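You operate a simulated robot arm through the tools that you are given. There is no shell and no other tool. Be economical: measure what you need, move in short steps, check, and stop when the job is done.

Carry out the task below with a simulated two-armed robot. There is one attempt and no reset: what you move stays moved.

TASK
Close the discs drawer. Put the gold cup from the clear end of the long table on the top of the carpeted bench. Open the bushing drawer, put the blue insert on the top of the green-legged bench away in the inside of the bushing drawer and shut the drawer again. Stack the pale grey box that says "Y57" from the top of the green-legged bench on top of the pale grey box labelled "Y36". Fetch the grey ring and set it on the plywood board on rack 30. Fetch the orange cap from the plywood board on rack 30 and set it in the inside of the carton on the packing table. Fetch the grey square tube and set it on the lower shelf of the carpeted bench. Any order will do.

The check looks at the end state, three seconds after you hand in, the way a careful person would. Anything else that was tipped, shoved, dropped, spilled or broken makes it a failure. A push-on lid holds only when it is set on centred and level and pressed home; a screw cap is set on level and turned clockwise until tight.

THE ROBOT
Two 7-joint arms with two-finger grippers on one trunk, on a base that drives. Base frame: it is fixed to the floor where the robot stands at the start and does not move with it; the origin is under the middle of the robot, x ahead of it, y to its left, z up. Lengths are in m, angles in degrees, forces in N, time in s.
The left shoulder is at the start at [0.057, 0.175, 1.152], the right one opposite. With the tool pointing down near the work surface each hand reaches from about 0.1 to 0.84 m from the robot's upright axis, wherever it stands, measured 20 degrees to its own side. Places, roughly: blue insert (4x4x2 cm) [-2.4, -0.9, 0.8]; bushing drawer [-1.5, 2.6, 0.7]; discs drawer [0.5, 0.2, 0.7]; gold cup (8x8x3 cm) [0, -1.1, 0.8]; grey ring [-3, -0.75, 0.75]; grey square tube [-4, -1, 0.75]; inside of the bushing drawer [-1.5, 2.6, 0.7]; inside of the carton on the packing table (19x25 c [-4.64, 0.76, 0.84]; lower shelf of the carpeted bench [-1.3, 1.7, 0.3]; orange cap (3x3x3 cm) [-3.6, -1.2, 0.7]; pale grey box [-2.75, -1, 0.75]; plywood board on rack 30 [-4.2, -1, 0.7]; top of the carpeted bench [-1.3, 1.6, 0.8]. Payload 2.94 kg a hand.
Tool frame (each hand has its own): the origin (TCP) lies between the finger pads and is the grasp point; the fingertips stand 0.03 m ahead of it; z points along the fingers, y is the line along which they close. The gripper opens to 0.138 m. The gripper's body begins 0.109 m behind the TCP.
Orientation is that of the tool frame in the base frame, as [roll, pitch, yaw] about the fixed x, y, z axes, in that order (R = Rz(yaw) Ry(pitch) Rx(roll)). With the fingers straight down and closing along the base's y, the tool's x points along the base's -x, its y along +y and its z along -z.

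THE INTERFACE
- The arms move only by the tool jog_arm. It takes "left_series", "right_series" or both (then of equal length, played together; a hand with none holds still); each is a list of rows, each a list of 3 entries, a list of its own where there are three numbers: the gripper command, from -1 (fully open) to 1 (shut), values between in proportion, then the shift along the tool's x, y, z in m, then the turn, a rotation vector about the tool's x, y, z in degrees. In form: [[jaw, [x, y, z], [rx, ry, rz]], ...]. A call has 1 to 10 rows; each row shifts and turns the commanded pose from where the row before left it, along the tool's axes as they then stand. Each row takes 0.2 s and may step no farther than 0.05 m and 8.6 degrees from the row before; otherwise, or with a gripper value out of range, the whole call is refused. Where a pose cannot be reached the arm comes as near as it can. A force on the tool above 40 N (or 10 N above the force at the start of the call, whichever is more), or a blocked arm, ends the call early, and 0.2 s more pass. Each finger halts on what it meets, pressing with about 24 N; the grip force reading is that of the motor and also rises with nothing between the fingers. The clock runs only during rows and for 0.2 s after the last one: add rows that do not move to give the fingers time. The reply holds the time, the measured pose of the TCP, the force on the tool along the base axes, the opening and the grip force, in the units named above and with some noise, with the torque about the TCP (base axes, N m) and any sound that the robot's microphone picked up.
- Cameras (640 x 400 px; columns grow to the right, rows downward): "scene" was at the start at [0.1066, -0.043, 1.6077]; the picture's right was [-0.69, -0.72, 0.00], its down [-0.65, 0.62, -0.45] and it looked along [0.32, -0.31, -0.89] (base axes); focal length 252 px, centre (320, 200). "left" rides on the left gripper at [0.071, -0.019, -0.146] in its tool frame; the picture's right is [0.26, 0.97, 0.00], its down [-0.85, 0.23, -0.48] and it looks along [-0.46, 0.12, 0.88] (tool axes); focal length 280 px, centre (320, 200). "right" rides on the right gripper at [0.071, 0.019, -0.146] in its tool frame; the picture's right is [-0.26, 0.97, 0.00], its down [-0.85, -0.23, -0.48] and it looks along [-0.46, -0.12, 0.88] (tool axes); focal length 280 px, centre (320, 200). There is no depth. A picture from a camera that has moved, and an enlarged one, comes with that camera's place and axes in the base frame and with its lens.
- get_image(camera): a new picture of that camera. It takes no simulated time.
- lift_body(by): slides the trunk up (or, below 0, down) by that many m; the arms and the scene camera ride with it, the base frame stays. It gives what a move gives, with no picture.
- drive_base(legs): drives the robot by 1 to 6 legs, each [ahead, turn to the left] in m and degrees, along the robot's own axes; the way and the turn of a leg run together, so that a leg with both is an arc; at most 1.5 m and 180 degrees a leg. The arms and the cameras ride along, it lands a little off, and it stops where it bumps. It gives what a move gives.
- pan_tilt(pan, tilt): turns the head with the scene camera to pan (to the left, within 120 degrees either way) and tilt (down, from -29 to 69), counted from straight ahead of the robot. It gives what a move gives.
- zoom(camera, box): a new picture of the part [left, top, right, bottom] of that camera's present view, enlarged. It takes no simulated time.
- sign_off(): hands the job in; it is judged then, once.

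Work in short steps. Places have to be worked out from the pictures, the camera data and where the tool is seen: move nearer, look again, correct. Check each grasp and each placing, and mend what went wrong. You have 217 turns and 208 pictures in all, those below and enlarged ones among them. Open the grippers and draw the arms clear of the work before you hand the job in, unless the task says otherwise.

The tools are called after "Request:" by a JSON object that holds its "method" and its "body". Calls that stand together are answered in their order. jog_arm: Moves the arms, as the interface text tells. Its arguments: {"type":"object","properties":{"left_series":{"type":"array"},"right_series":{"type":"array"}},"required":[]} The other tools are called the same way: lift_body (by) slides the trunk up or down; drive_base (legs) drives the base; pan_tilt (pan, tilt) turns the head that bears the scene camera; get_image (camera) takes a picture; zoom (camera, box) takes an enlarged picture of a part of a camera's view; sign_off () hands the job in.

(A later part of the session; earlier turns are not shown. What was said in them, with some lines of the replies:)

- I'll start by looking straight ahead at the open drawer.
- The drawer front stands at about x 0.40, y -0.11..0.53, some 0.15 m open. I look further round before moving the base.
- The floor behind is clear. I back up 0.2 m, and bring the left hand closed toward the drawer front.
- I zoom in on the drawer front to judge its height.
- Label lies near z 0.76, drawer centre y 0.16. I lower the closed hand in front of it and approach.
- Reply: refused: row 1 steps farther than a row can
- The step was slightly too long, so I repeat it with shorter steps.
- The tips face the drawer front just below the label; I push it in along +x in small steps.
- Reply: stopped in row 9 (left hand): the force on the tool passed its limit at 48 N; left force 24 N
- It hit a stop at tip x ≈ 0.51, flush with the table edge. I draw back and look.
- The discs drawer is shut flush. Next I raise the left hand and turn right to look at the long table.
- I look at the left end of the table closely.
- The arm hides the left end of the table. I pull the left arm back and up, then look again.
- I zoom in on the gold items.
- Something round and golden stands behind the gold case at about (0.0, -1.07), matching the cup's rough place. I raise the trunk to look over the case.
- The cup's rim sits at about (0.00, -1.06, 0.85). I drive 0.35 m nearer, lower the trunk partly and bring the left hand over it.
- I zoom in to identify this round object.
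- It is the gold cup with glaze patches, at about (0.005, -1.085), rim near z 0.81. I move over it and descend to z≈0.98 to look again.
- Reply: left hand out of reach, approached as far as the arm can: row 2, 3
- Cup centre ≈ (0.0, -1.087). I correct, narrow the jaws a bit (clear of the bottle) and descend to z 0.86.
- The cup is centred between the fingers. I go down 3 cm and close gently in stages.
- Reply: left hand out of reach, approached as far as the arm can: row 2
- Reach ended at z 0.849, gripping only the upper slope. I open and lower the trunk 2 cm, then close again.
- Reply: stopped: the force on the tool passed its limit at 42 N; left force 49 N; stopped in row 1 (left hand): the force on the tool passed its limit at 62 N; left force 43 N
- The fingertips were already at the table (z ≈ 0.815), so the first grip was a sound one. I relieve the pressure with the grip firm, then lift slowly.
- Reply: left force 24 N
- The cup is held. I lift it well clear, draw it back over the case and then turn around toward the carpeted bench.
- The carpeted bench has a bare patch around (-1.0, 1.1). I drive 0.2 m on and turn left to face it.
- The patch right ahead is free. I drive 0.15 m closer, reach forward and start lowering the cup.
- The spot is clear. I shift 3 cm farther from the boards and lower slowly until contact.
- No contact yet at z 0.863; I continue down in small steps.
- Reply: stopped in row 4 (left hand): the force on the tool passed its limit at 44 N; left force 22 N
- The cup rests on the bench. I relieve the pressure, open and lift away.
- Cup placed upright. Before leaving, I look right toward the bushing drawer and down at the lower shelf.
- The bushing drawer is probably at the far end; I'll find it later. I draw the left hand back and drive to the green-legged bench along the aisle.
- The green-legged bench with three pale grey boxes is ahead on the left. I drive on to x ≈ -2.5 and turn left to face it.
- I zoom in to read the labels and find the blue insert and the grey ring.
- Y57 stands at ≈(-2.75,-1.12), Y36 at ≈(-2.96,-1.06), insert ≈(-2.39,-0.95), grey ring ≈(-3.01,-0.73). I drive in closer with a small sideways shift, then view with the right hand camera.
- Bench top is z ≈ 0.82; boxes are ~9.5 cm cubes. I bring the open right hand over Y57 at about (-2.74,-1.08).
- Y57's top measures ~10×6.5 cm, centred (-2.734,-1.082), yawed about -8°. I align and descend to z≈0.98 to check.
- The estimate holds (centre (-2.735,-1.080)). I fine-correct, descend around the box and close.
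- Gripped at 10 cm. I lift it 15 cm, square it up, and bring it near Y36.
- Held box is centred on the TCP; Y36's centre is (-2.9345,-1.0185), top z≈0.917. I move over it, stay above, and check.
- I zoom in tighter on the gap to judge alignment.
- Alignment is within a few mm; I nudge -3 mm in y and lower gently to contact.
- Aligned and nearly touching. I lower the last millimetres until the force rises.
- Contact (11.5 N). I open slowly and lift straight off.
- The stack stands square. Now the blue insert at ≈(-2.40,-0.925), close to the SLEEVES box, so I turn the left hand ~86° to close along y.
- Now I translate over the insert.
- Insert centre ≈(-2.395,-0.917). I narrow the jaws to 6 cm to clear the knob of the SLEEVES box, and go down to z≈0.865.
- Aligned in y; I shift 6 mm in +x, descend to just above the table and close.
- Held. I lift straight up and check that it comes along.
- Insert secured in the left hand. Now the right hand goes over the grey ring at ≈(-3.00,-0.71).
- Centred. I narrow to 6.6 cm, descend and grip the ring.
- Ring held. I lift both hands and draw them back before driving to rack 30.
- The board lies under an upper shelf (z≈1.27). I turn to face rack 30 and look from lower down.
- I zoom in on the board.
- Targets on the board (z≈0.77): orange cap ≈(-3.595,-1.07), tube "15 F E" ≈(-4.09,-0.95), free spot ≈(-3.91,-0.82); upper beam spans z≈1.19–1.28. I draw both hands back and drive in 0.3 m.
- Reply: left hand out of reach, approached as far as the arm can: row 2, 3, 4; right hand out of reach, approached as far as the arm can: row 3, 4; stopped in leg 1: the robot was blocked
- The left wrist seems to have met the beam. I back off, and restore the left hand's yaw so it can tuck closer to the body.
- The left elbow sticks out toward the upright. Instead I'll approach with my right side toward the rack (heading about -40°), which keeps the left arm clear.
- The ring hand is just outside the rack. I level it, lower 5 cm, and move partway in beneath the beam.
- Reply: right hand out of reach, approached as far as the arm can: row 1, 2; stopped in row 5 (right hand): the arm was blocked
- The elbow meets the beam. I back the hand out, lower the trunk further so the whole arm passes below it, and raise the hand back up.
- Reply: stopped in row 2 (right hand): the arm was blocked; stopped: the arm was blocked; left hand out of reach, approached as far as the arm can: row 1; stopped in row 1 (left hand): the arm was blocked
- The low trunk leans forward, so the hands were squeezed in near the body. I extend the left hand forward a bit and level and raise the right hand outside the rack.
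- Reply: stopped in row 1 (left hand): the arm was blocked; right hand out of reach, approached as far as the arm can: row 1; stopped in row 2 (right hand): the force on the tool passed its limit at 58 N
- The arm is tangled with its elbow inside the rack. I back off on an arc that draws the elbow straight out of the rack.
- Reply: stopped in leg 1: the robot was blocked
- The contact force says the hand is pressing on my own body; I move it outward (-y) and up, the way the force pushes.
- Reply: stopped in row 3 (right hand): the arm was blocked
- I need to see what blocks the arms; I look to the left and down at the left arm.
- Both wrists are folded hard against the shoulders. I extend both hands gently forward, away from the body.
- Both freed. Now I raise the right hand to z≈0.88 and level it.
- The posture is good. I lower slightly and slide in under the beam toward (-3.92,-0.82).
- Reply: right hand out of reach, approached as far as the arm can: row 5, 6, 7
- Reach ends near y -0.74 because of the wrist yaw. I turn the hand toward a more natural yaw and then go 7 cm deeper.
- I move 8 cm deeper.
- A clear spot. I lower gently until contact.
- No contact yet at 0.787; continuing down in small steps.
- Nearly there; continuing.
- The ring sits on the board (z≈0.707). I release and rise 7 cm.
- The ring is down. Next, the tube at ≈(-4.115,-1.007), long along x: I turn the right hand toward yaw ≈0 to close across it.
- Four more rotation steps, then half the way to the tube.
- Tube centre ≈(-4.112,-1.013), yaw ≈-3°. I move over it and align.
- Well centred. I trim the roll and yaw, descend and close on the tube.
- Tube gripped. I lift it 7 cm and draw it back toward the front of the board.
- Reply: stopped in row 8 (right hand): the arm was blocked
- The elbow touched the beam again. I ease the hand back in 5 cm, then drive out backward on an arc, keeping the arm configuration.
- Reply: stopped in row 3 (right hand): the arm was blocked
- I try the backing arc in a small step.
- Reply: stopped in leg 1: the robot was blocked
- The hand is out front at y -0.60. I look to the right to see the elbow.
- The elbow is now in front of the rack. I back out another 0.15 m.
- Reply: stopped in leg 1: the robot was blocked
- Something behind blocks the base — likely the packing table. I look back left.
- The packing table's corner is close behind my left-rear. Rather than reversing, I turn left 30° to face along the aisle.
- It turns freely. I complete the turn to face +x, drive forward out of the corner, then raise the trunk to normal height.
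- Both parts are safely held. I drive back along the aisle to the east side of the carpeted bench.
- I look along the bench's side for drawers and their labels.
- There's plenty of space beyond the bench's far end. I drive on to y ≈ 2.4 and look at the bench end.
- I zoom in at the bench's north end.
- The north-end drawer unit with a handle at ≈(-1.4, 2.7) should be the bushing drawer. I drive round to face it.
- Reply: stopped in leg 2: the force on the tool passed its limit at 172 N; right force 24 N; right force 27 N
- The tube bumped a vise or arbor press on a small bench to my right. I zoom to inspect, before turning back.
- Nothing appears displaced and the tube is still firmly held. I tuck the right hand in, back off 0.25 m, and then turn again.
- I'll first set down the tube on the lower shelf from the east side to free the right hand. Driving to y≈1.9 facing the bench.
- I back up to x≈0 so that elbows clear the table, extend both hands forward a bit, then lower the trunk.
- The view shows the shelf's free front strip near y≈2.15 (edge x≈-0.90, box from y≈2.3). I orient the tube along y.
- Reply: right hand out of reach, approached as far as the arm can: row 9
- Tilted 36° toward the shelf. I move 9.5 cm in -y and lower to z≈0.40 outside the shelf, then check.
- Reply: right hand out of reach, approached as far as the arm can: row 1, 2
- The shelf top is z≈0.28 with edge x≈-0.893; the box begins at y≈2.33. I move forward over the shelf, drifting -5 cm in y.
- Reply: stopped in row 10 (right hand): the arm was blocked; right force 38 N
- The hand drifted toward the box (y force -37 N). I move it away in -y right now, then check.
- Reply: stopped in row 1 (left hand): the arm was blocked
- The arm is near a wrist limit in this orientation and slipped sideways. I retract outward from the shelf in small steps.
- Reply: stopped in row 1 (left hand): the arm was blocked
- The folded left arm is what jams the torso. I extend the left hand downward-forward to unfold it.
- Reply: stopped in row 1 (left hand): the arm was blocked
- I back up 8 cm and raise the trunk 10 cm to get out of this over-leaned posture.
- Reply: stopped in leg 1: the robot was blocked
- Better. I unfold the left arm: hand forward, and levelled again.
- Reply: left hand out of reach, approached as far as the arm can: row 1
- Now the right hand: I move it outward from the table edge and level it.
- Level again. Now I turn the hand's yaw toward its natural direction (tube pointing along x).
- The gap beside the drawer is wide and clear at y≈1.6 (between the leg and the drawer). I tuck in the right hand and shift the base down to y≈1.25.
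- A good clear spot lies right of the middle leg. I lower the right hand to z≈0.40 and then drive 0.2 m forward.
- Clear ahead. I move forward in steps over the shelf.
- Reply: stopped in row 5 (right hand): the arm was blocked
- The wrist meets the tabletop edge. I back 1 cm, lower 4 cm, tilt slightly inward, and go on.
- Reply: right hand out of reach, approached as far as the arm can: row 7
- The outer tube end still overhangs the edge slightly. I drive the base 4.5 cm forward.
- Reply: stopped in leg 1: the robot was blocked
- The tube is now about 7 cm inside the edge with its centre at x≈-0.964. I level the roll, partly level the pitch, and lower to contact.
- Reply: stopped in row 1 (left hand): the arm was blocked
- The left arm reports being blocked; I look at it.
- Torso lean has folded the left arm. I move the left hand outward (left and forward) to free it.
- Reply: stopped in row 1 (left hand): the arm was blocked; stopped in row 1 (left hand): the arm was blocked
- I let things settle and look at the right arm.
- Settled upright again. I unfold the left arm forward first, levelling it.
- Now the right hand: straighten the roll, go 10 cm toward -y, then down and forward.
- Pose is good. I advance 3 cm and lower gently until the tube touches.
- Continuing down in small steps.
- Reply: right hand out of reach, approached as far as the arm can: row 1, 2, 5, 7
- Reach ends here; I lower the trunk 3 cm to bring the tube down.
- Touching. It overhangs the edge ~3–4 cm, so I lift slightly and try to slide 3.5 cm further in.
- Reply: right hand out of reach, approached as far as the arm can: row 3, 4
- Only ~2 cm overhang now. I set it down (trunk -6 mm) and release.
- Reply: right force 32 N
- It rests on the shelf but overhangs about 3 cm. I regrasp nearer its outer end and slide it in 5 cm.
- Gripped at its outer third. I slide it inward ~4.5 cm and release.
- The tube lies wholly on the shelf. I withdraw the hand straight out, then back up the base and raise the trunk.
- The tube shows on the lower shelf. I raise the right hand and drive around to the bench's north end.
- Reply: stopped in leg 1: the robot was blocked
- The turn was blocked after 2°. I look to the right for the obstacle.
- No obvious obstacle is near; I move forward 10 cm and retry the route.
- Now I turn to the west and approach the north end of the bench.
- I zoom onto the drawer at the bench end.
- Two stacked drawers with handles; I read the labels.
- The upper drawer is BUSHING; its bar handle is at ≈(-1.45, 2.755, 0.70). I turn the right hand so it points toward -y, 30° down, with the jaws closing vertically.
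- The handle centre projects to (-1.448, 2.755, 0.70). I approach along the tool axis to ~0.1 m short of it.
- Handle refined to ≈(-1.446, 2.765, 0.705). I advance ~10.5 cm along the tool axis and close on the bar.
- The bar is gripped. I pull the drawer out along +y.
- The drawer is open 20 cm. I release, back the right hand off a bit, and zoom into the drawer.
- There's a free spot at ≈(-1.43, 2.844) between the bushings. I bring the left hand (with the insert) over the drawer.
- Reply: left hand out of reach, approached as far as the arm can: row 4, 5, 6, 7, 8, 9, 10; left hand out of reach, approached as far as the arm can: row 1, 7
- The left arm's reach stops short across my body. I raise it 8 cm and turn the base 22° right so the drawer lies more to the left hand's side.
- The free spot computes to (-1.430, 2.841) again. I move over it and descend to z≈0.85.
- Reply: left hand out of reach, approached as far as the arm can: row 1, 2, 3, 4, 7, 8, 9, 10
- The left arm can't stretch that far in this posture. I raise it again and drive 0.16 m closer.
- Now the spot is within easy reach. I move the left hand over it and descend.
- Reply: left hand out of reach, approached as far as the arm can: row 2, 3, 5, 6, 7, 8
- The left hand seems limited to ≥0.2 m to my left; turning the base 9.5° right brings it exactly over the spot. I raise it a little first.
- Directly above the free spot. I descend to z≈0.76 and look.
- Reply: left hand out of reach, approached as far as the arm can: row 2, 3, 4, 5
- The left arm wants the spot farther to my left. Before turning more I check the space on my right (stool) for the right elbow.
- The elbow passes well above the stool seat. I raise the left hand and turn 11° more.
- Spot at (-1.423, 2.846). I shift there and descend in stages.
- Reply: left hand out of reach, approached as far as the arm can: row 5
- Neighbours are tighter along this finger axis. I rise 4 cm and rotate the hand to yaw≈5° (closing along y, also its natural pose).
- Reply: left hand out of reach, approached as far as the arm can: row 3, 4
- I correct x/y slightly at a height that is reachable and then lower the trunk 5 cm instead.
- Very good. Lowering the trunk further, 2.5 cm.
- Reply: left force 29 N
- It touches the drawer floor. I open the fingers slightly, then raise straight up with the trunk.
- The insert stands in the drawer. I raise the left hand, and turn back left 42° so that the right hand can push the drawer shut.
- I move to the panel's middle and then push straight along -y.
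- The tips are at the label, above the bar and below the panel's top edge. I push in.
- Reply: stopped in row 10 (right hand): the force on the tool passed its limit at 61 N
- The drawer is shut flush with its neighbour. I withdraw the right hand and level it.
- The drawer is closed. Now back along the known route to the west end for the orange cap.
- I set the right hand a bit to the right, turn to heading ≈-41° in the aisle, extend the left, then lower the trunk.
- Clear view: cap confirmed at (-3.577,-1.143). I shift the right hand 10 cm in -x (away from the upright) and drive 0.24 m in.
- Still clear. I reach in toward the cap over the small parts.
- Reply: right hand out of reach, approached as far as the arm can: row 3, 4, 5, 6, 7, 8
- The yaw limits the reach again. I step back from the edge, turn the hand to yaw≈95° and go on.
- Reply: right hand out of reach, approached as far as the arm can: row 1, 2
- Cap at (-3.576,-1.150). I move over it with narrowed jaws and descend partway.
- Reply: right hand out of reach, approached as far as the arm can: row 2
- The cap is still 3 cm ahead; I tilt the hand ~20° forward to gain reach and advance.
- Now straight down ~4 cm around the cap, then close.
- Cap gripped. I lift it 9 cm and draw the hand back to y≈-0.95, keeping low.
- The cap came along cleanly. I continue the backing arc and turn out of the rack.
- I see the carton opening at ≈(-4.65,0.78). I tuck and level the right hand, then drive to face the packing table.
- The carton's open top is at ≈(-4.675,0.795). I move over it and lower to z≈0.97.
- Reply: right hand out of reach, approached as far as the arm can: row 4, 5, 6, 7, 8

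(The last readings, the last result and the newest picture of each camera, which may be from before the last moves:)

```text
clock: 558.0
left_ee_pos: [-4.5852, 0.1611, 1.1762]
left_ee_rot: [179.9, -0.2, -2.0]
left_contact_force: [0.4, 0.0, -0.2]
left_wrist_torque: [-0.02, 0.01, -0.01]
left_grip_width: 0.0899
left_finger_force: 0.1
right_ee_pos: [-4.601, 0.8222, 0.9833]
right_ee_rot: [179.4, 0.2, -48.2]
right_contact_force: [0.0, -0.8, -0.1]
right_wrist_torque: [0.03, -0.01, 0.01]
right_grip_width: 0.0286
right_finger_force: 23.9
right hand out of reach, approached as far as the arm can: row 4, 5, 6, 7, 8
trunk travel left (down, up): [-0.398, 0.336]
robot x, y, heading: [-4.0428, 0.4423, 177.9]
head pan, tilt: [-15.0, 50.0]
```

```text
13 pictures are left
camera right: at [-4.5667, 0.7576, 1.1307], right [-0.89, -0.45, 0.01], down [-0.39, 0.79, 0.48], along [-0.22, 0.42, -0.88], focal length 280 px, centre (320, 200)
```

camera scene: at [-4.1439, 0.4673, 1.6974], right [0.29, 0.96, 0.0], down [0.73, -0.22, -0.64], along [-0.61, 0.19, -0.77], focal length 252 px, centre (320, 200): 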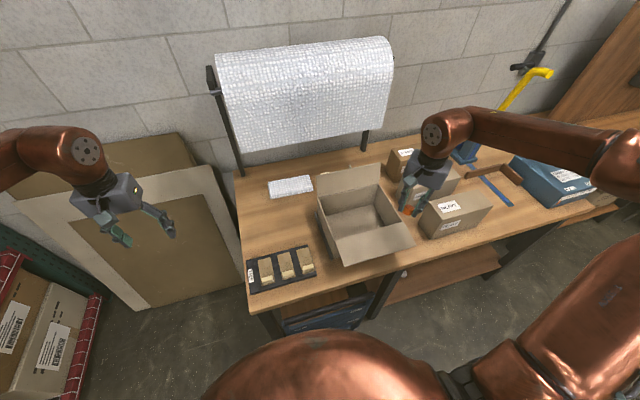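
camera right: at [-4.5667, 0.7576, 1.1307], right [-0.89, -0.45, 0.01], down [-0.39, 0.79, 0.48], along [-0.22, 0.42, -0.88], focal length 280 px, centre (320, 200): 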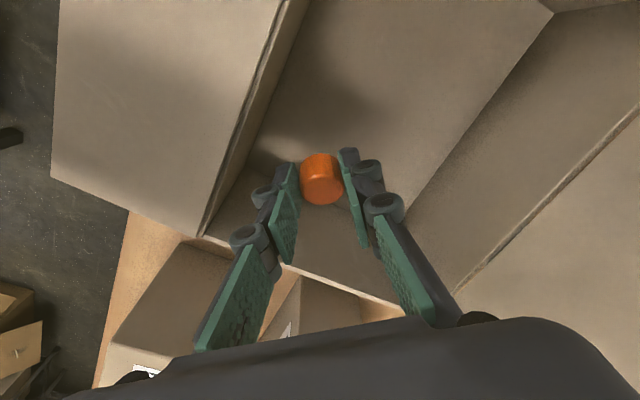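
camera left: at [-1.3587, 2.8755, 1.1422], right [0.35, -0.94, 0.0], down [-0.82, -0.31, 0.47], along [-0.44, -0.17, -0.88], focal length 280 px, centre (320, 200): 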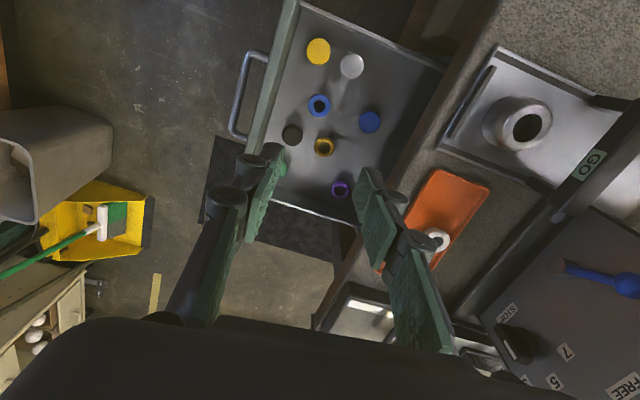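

The cap is near the carton's corner; I rise a bit, turn the hand to a natural yaw, and move to the carton's middle.

Request:
{"method": "jog_arm", "body": {"right_series": [[0.9, [0, 0, -0.03], [0, 0, 0]], [0.9, [0, 0, 0], [0, 0, -8]], [0.9, [0, 0, 0], [0, 0, -8]], [0.9, [0, 0, 0], [0, 0, -8]], [0.9, [0, 0, 0], [0, 0, -8]], [0.9, [-0.023, 0.031, 0], [0, 0, 0]], [0.9, [-0.022, 0.031, 0], [0, 0, 0]]]}}

Request:
{"method": "get_image", "body": {"camera": "right"}}

```text
clock: 559.6
left_ee_pos: [-4.5855, 0.1607, 1.176]
left_ee_rot: [180.0, 0.0, -1.8]
left_contact_force: [-0.1, -0.2, 0.1]
left_wrist_torque: [0.02, -0.02, -0.01]
left_grip_width: 0.0895
left_finger_force: 0.0
right_ee_pos: [-4.6096, 0.7939, 1.0326]
right_ee_rot: [179.6, 0.6, -16.1]
right_contact_force: [-0.5, -0.2, 0.2]
right_wrist_torque: [0.0, 0.02, -0.02]
right_grip_width: 0.0284
right_finger_force: 23.6
right hand out of reach, approached as far as the arm can: row 6, 7
trunk travel left (down, up): [-0.398, 0.336]
robot x, y, heading: [-4.0448, 0.4438, 177.9]
head pan, tilt: [-15.0, 50.0]
```

```text
12 pictures are left
camera right: at [-4.545, 0.7568, 1.1791], right [-0.52, -0.85, 0.01], down [-0.75, 0.46, 0.48], along [-0.42, 0.24, -0.88], focal length 280 px, centre (320, 200)
```

right: 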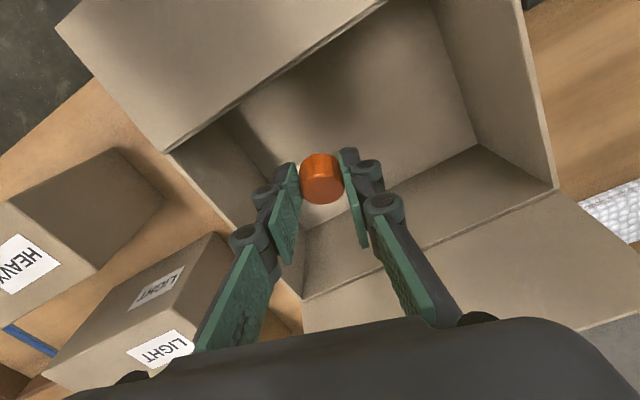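

The cap is already above the carton floor; driving 4.5 cm forward centres it. Then I lower it in.

Request:
{"method": "drive_base", "body": {"legs": [[0.045, 0]]}}

Request:
{"method": "jog_arm", "body": {"right_series": [[0.9, [0, 0.025, 0], [0, 0, 0]], [0.9, [0, 0, 0.04], [0, 0, 0]], [0.9, [0, 0, 0.04], [0, 0, 0]], [0.9, [0, 0, 0.04], [0, 0, 0]]]}}

Request:
{"method": "get_image", "body": {"camera": "right"}}

```text
clock: 560.5
left_ee_pos: [-4.626, 0.1619, 1.1787]
left_ee_rot: [179.9, 0.1, -2.0]
left_contact_force: [-1.3, -0.4, 0.3]
left_wrist_torque: [-0.02, -0.1, -0.03]
left_grip_width: 0.09
left_finger_force: 0.0
right_ee_pos: [-4.6521, 0.7958, 1.0358]
right_ee_rot: [179.4, 0.8, -16.2]
right_contact_force: [-0.6, -0.2, -0.2]
right_wrist_torque: [-0.05, -0.09, 0.01]
right_grip_width: 0.0288
right_finger_force: 24.2
trunk travel left (down, up): [-0.398, 0.336]
robot x, y, heading: [-4.0885, 0.4445, 177.9]
head pan, tilt: [-15.0, 50.0]
```

```text
clock: 561.5
left_ee_pos: [-4.5973, 0.1599, 1.1897]
left_ee_rot: [-180.0, 1.7, -2.0]
left_contact_force: [0.7, 1.2, 2.3]
left_wrist_torque: [-0.01, 0.11, 0.05]
left_grip_width: 0.0899
left_finger_force: 0.1
right_ee_pos: [-4.6036, 0.7903, 0.9506]
right_ee_rot: [178.8, 2.3, -16.0]
right_contact_force: [0.9, -0.5, 1.4]
right_wrist_torque: [0.04, 0.09, -0.02]
right_grip_width: 0.0283
right_finger_force: 23.9
right hand out of reach, approached as far as the arm can: row 2, 3, 4
trunk travel left (down, up): [-0.398, 0.336]
robot x, y, heading: [-4.09, 0.4404, 178.0]
head pan, tilt: [-15.0, 50.0]
```

```text
11 pictures are left
camera right: at [-4.5337, 0.7536, 1.0949], right [-0.52, -0.85, 0.03], down [-0.73, 0.46, 0.51], along [-0.45, 0.24, -0.86], focal length 280 px, centre (320, 200)
```

right: 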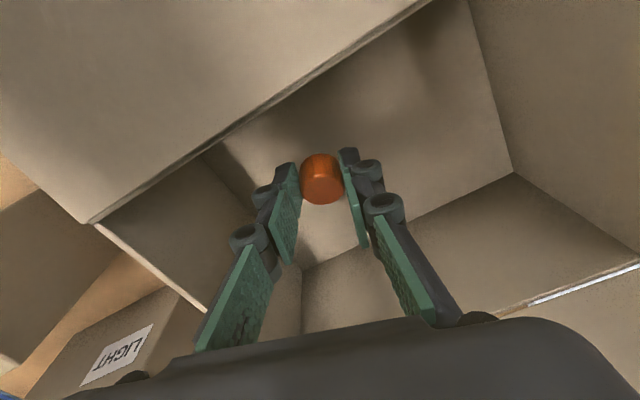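

Inside the walls. I lower the trunk 9 cm to bring the cap close to the carton floor.

Request:
{"method": "lift_body", "body": {"by": -0.09}}

Request:
{"method": "get_image", "body": {"camera": "right"}}

```text
clock: 562.4
left_ee_pos: [-4.6128, 0.1599, 1.1089]
left_ee_rot: [179.9, 0.5, -1.9]
left_contact_force: [-0.3, -0.4, -0.5]
left_wrist_torque: [-0.05, -0.01, 0.02]
left_grip_width: 0.09
left_finger_force: 0.1
right_ee_pos: [-4.6152, 0.7898, 0.8745]
right_ee_rot: [179.2, 1.3, -16.2]
right_contact_force: [-0.9, -1.9, 5.6]
right_wrist_torque: [0.02, -0.06, 0.01]
right_grip_width: 0.0283
right_finger_force: 23.9
trunk travel left (down, up): [-0.328, 0.406]
robot x, y, heading: [-4.0898, 0.4438, 178.0]
head pan, tilt: [-15.0, 50.0]
stopped: the force on the tool passed its limit at 91 N (the readings are from after the stop); the commanded pose is now the measured one
```

```text
10 pictures are left
camera right: at [-4.5485, 0.7528, 1.021], right [-0.52, -0.85, 0.02], down [-0.74, 0.46, 0.49], along [-0.43, 0.24, -0.87], focal length 280 px, centre (320, 200)
```

right: 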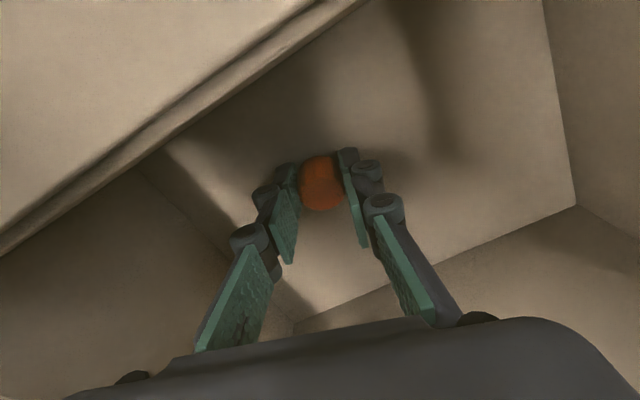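

The cap touched the floor of the carton. I release and lift straight out.

Request:
{"method": "jog_arm", "body": {"right_series": [[0.6, [0, 0, 0], [0, 0, 0]], [0.3, [0, 0, 0], [0, 0, 0]], [0.2, [0, 0, 0], [0, 0, 0]], [0.2, [0, 0, 0], [0, 0, 0]], [0.2, [0, 0, -0.04], [0, 0, 0]], [0.2, [0, 0, -0.045], [0, 0, 0]], [0.2, [0, 0, -0.045], [0, 0, 0]], [0.2, [0, 0, -0.045], [0, 0, 0]], [0.2, [0, 0, -0.045], [0, 0, 0]]]}}

Request:
{"method": "get_image", "body": {"camera": "right"}}

```text
clock: 564.4
left_ee_pos: [-4.6125, 0.1601, 1.11]
left_ee_rot: [179.9, 0.6, -1.8]
left_contact_force: [0.4, 0.2, -0.3]
left_wrist_torque: [-0.02, 0.02, -0.02]
left_grip_width: 0.0892
left_finger_force: 0.2
right_ee_pos: [-4.6071, 0.7921, 1.0974]
right_ee_rot: [179.3, 1.2, -16.2]
right_contact_force: [0.0, -0.3, 0.6]
right_wrist_torque: [0.0, 0.01, 0.01]
right_grip_width: 0.055
right_finger_force: 0.0
trunk travel left (down, up): [-0.328, 0.406]
robot x, y, heading: [-4.0899, 0.4447, 177.6]
head pan, tilt: [-15.0, 50.0]
```

```text
9 pictures are left
camera right: at [-4.5405, 0.7539, 1.2422], right [-0.52, -0.85, 0.02], down [-0.74, 0.46, 0.49], along [-0.43, 0.24, -0.87], focal length 280 px, centre (320, 200)
```

right: 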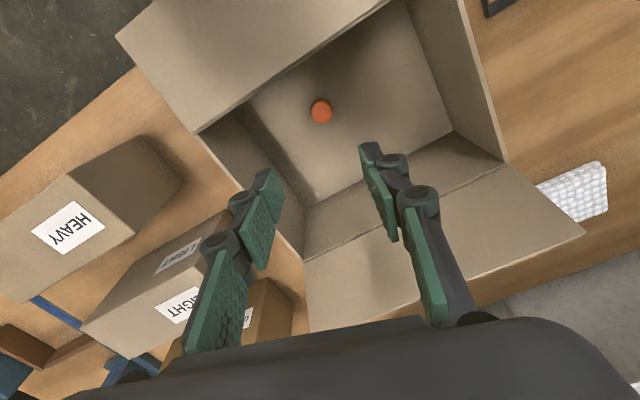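

The cap lies in the carton. I open both grippers, lift the right hand clear and back away.

Request:
{"method": "jog_arm", "body": {"right_series": [[-0.8, [0.02, 0, -0.03], [0, 0, 0]], [-0.8, [0.04, 0, 0], [0, 0, 0]], [-0.8, [0.04, 0, 0], [0, 0, 0]], [-0.8, [0.04, 0, 0], [0, 0, 0]]], "left_series": [[-0.8, [0, 0, 0], [0, 0, 0]], [-0.8, [0, 0, 0], [0, 0, 0]], [-0.8, [0, 0, 0], [0, 0, 0]], [-0.8, [0, 0, 0], [0, 0, 0]]]}}

Request:
{"method": "drive_base", "body": {"legs": [[-0.15, 0]]}}

Request:
{"method": "get_image", "body": {"camera": "scene"}}

```text
clock: 565.4
left_ee_pos: [-4.6125, 0.1611, 1.1101]
left_ee_rot: [179.9, 0.7, -1.8]
left_contact_force: [0.5, -0.3, 1.0]
left_wrist_torque: [-0.03, 0.02, -0.01]
left_grip_width: 0.124
left_finger_force: 0.1
right_ee_pos: [-4.4754, 0.7542, 1.1228]
right_ee_rot: [179.3, 1.1, -16.3]
right_contact_force: [0.1, 0.0, 0.4]
right_wrist_torque: [-0.02, 0.02, 0.0]
right_grip_width: 0.1242
right_finger_force: 0.0
trunk travel left (down, up): [-0.328, 0.406]
robot x, y, heading: [-4.0915, 0.4461, 177.8]
head pan, tilt: [-15.0, 50.0]
```

```text
clock: 566.8
left_ee_pos: [-4.4611, 0.1557, 1.1102]
left_ee_rot: [179.9, 0.5, -2.0]
left_contact_force: [0.6, -0.5, -0.8]
left_wrist_torque: [0.03, -0.01, -0.01]
left_grip_width: 0.124
left_finger_force: 0.1
right_ee_pos: [-4.3247, 0.7475, 1.1231]
right_ee_rot: [179.3, 1.1, -16.2]
right_contact_force: [0.0, 0.3, 0.3]
right_wrist_torque: [0.01, -0.05, 0.03]
right_grip_width: 0.1244
right_finger_force: 0.0
trunk travel left (down, up): [-0.328, 0.406]
robot x, y, heading: [-3.9356, 0.4381, 177.6]
head pan, tilt: [-15.0, 50.0]
```

```text
8 pictures are left
camera scene: at [-4.0712, 0.4646, 1.6271], right [0.3, 0.96, 0.0], down [0.73, -0.23, -0.64], along [-0.61, 0.19, -0.77], focal length 252 px, centre (320, 200)
```

scene: 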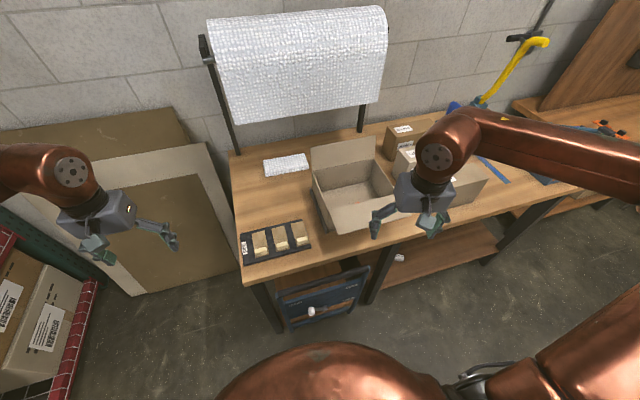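

All parts are placed, both drawers are shut, the grippers are open and the arms are clear, so I hand in.

Request:
{"method": "sign_off", "body": {}}

```text
The job is handed in.
```

I did all seven tasks and handed the job in, but two bumps along the way could count against the result.

| Task | End state, from my last view of it |
|---|---|
| Discs drawer | Shut flush |
| Gold cup | Upright on the top of the carpeted bench |
| Blue insert | Inside the bushing drawer; drawer shut flush |
| Box Y57 | Stacked square on Y36 |
| Grey ring | On the plywood board on rack 30 |
| Orange cap | On the floor of the carton on the packing table |
| Grey square tube | Fully on the lower shelf of the carpeted bench |

- **Press on the small bench:** the tube hit it at 172 N during a turn. Nothing looked displaced afterwards, but I could not confirm that its lever had not moved.
- **Box on the lower shelf of the carpeted bench:** my hand pressed against it at about 37 N on the first try at placing the tube. It may have shifted slightly; it still looked in place, but I did not measure it.

The arms also caught on the rack 30 beam several times. Nothing on the rack looked disturbed in the later pictures.
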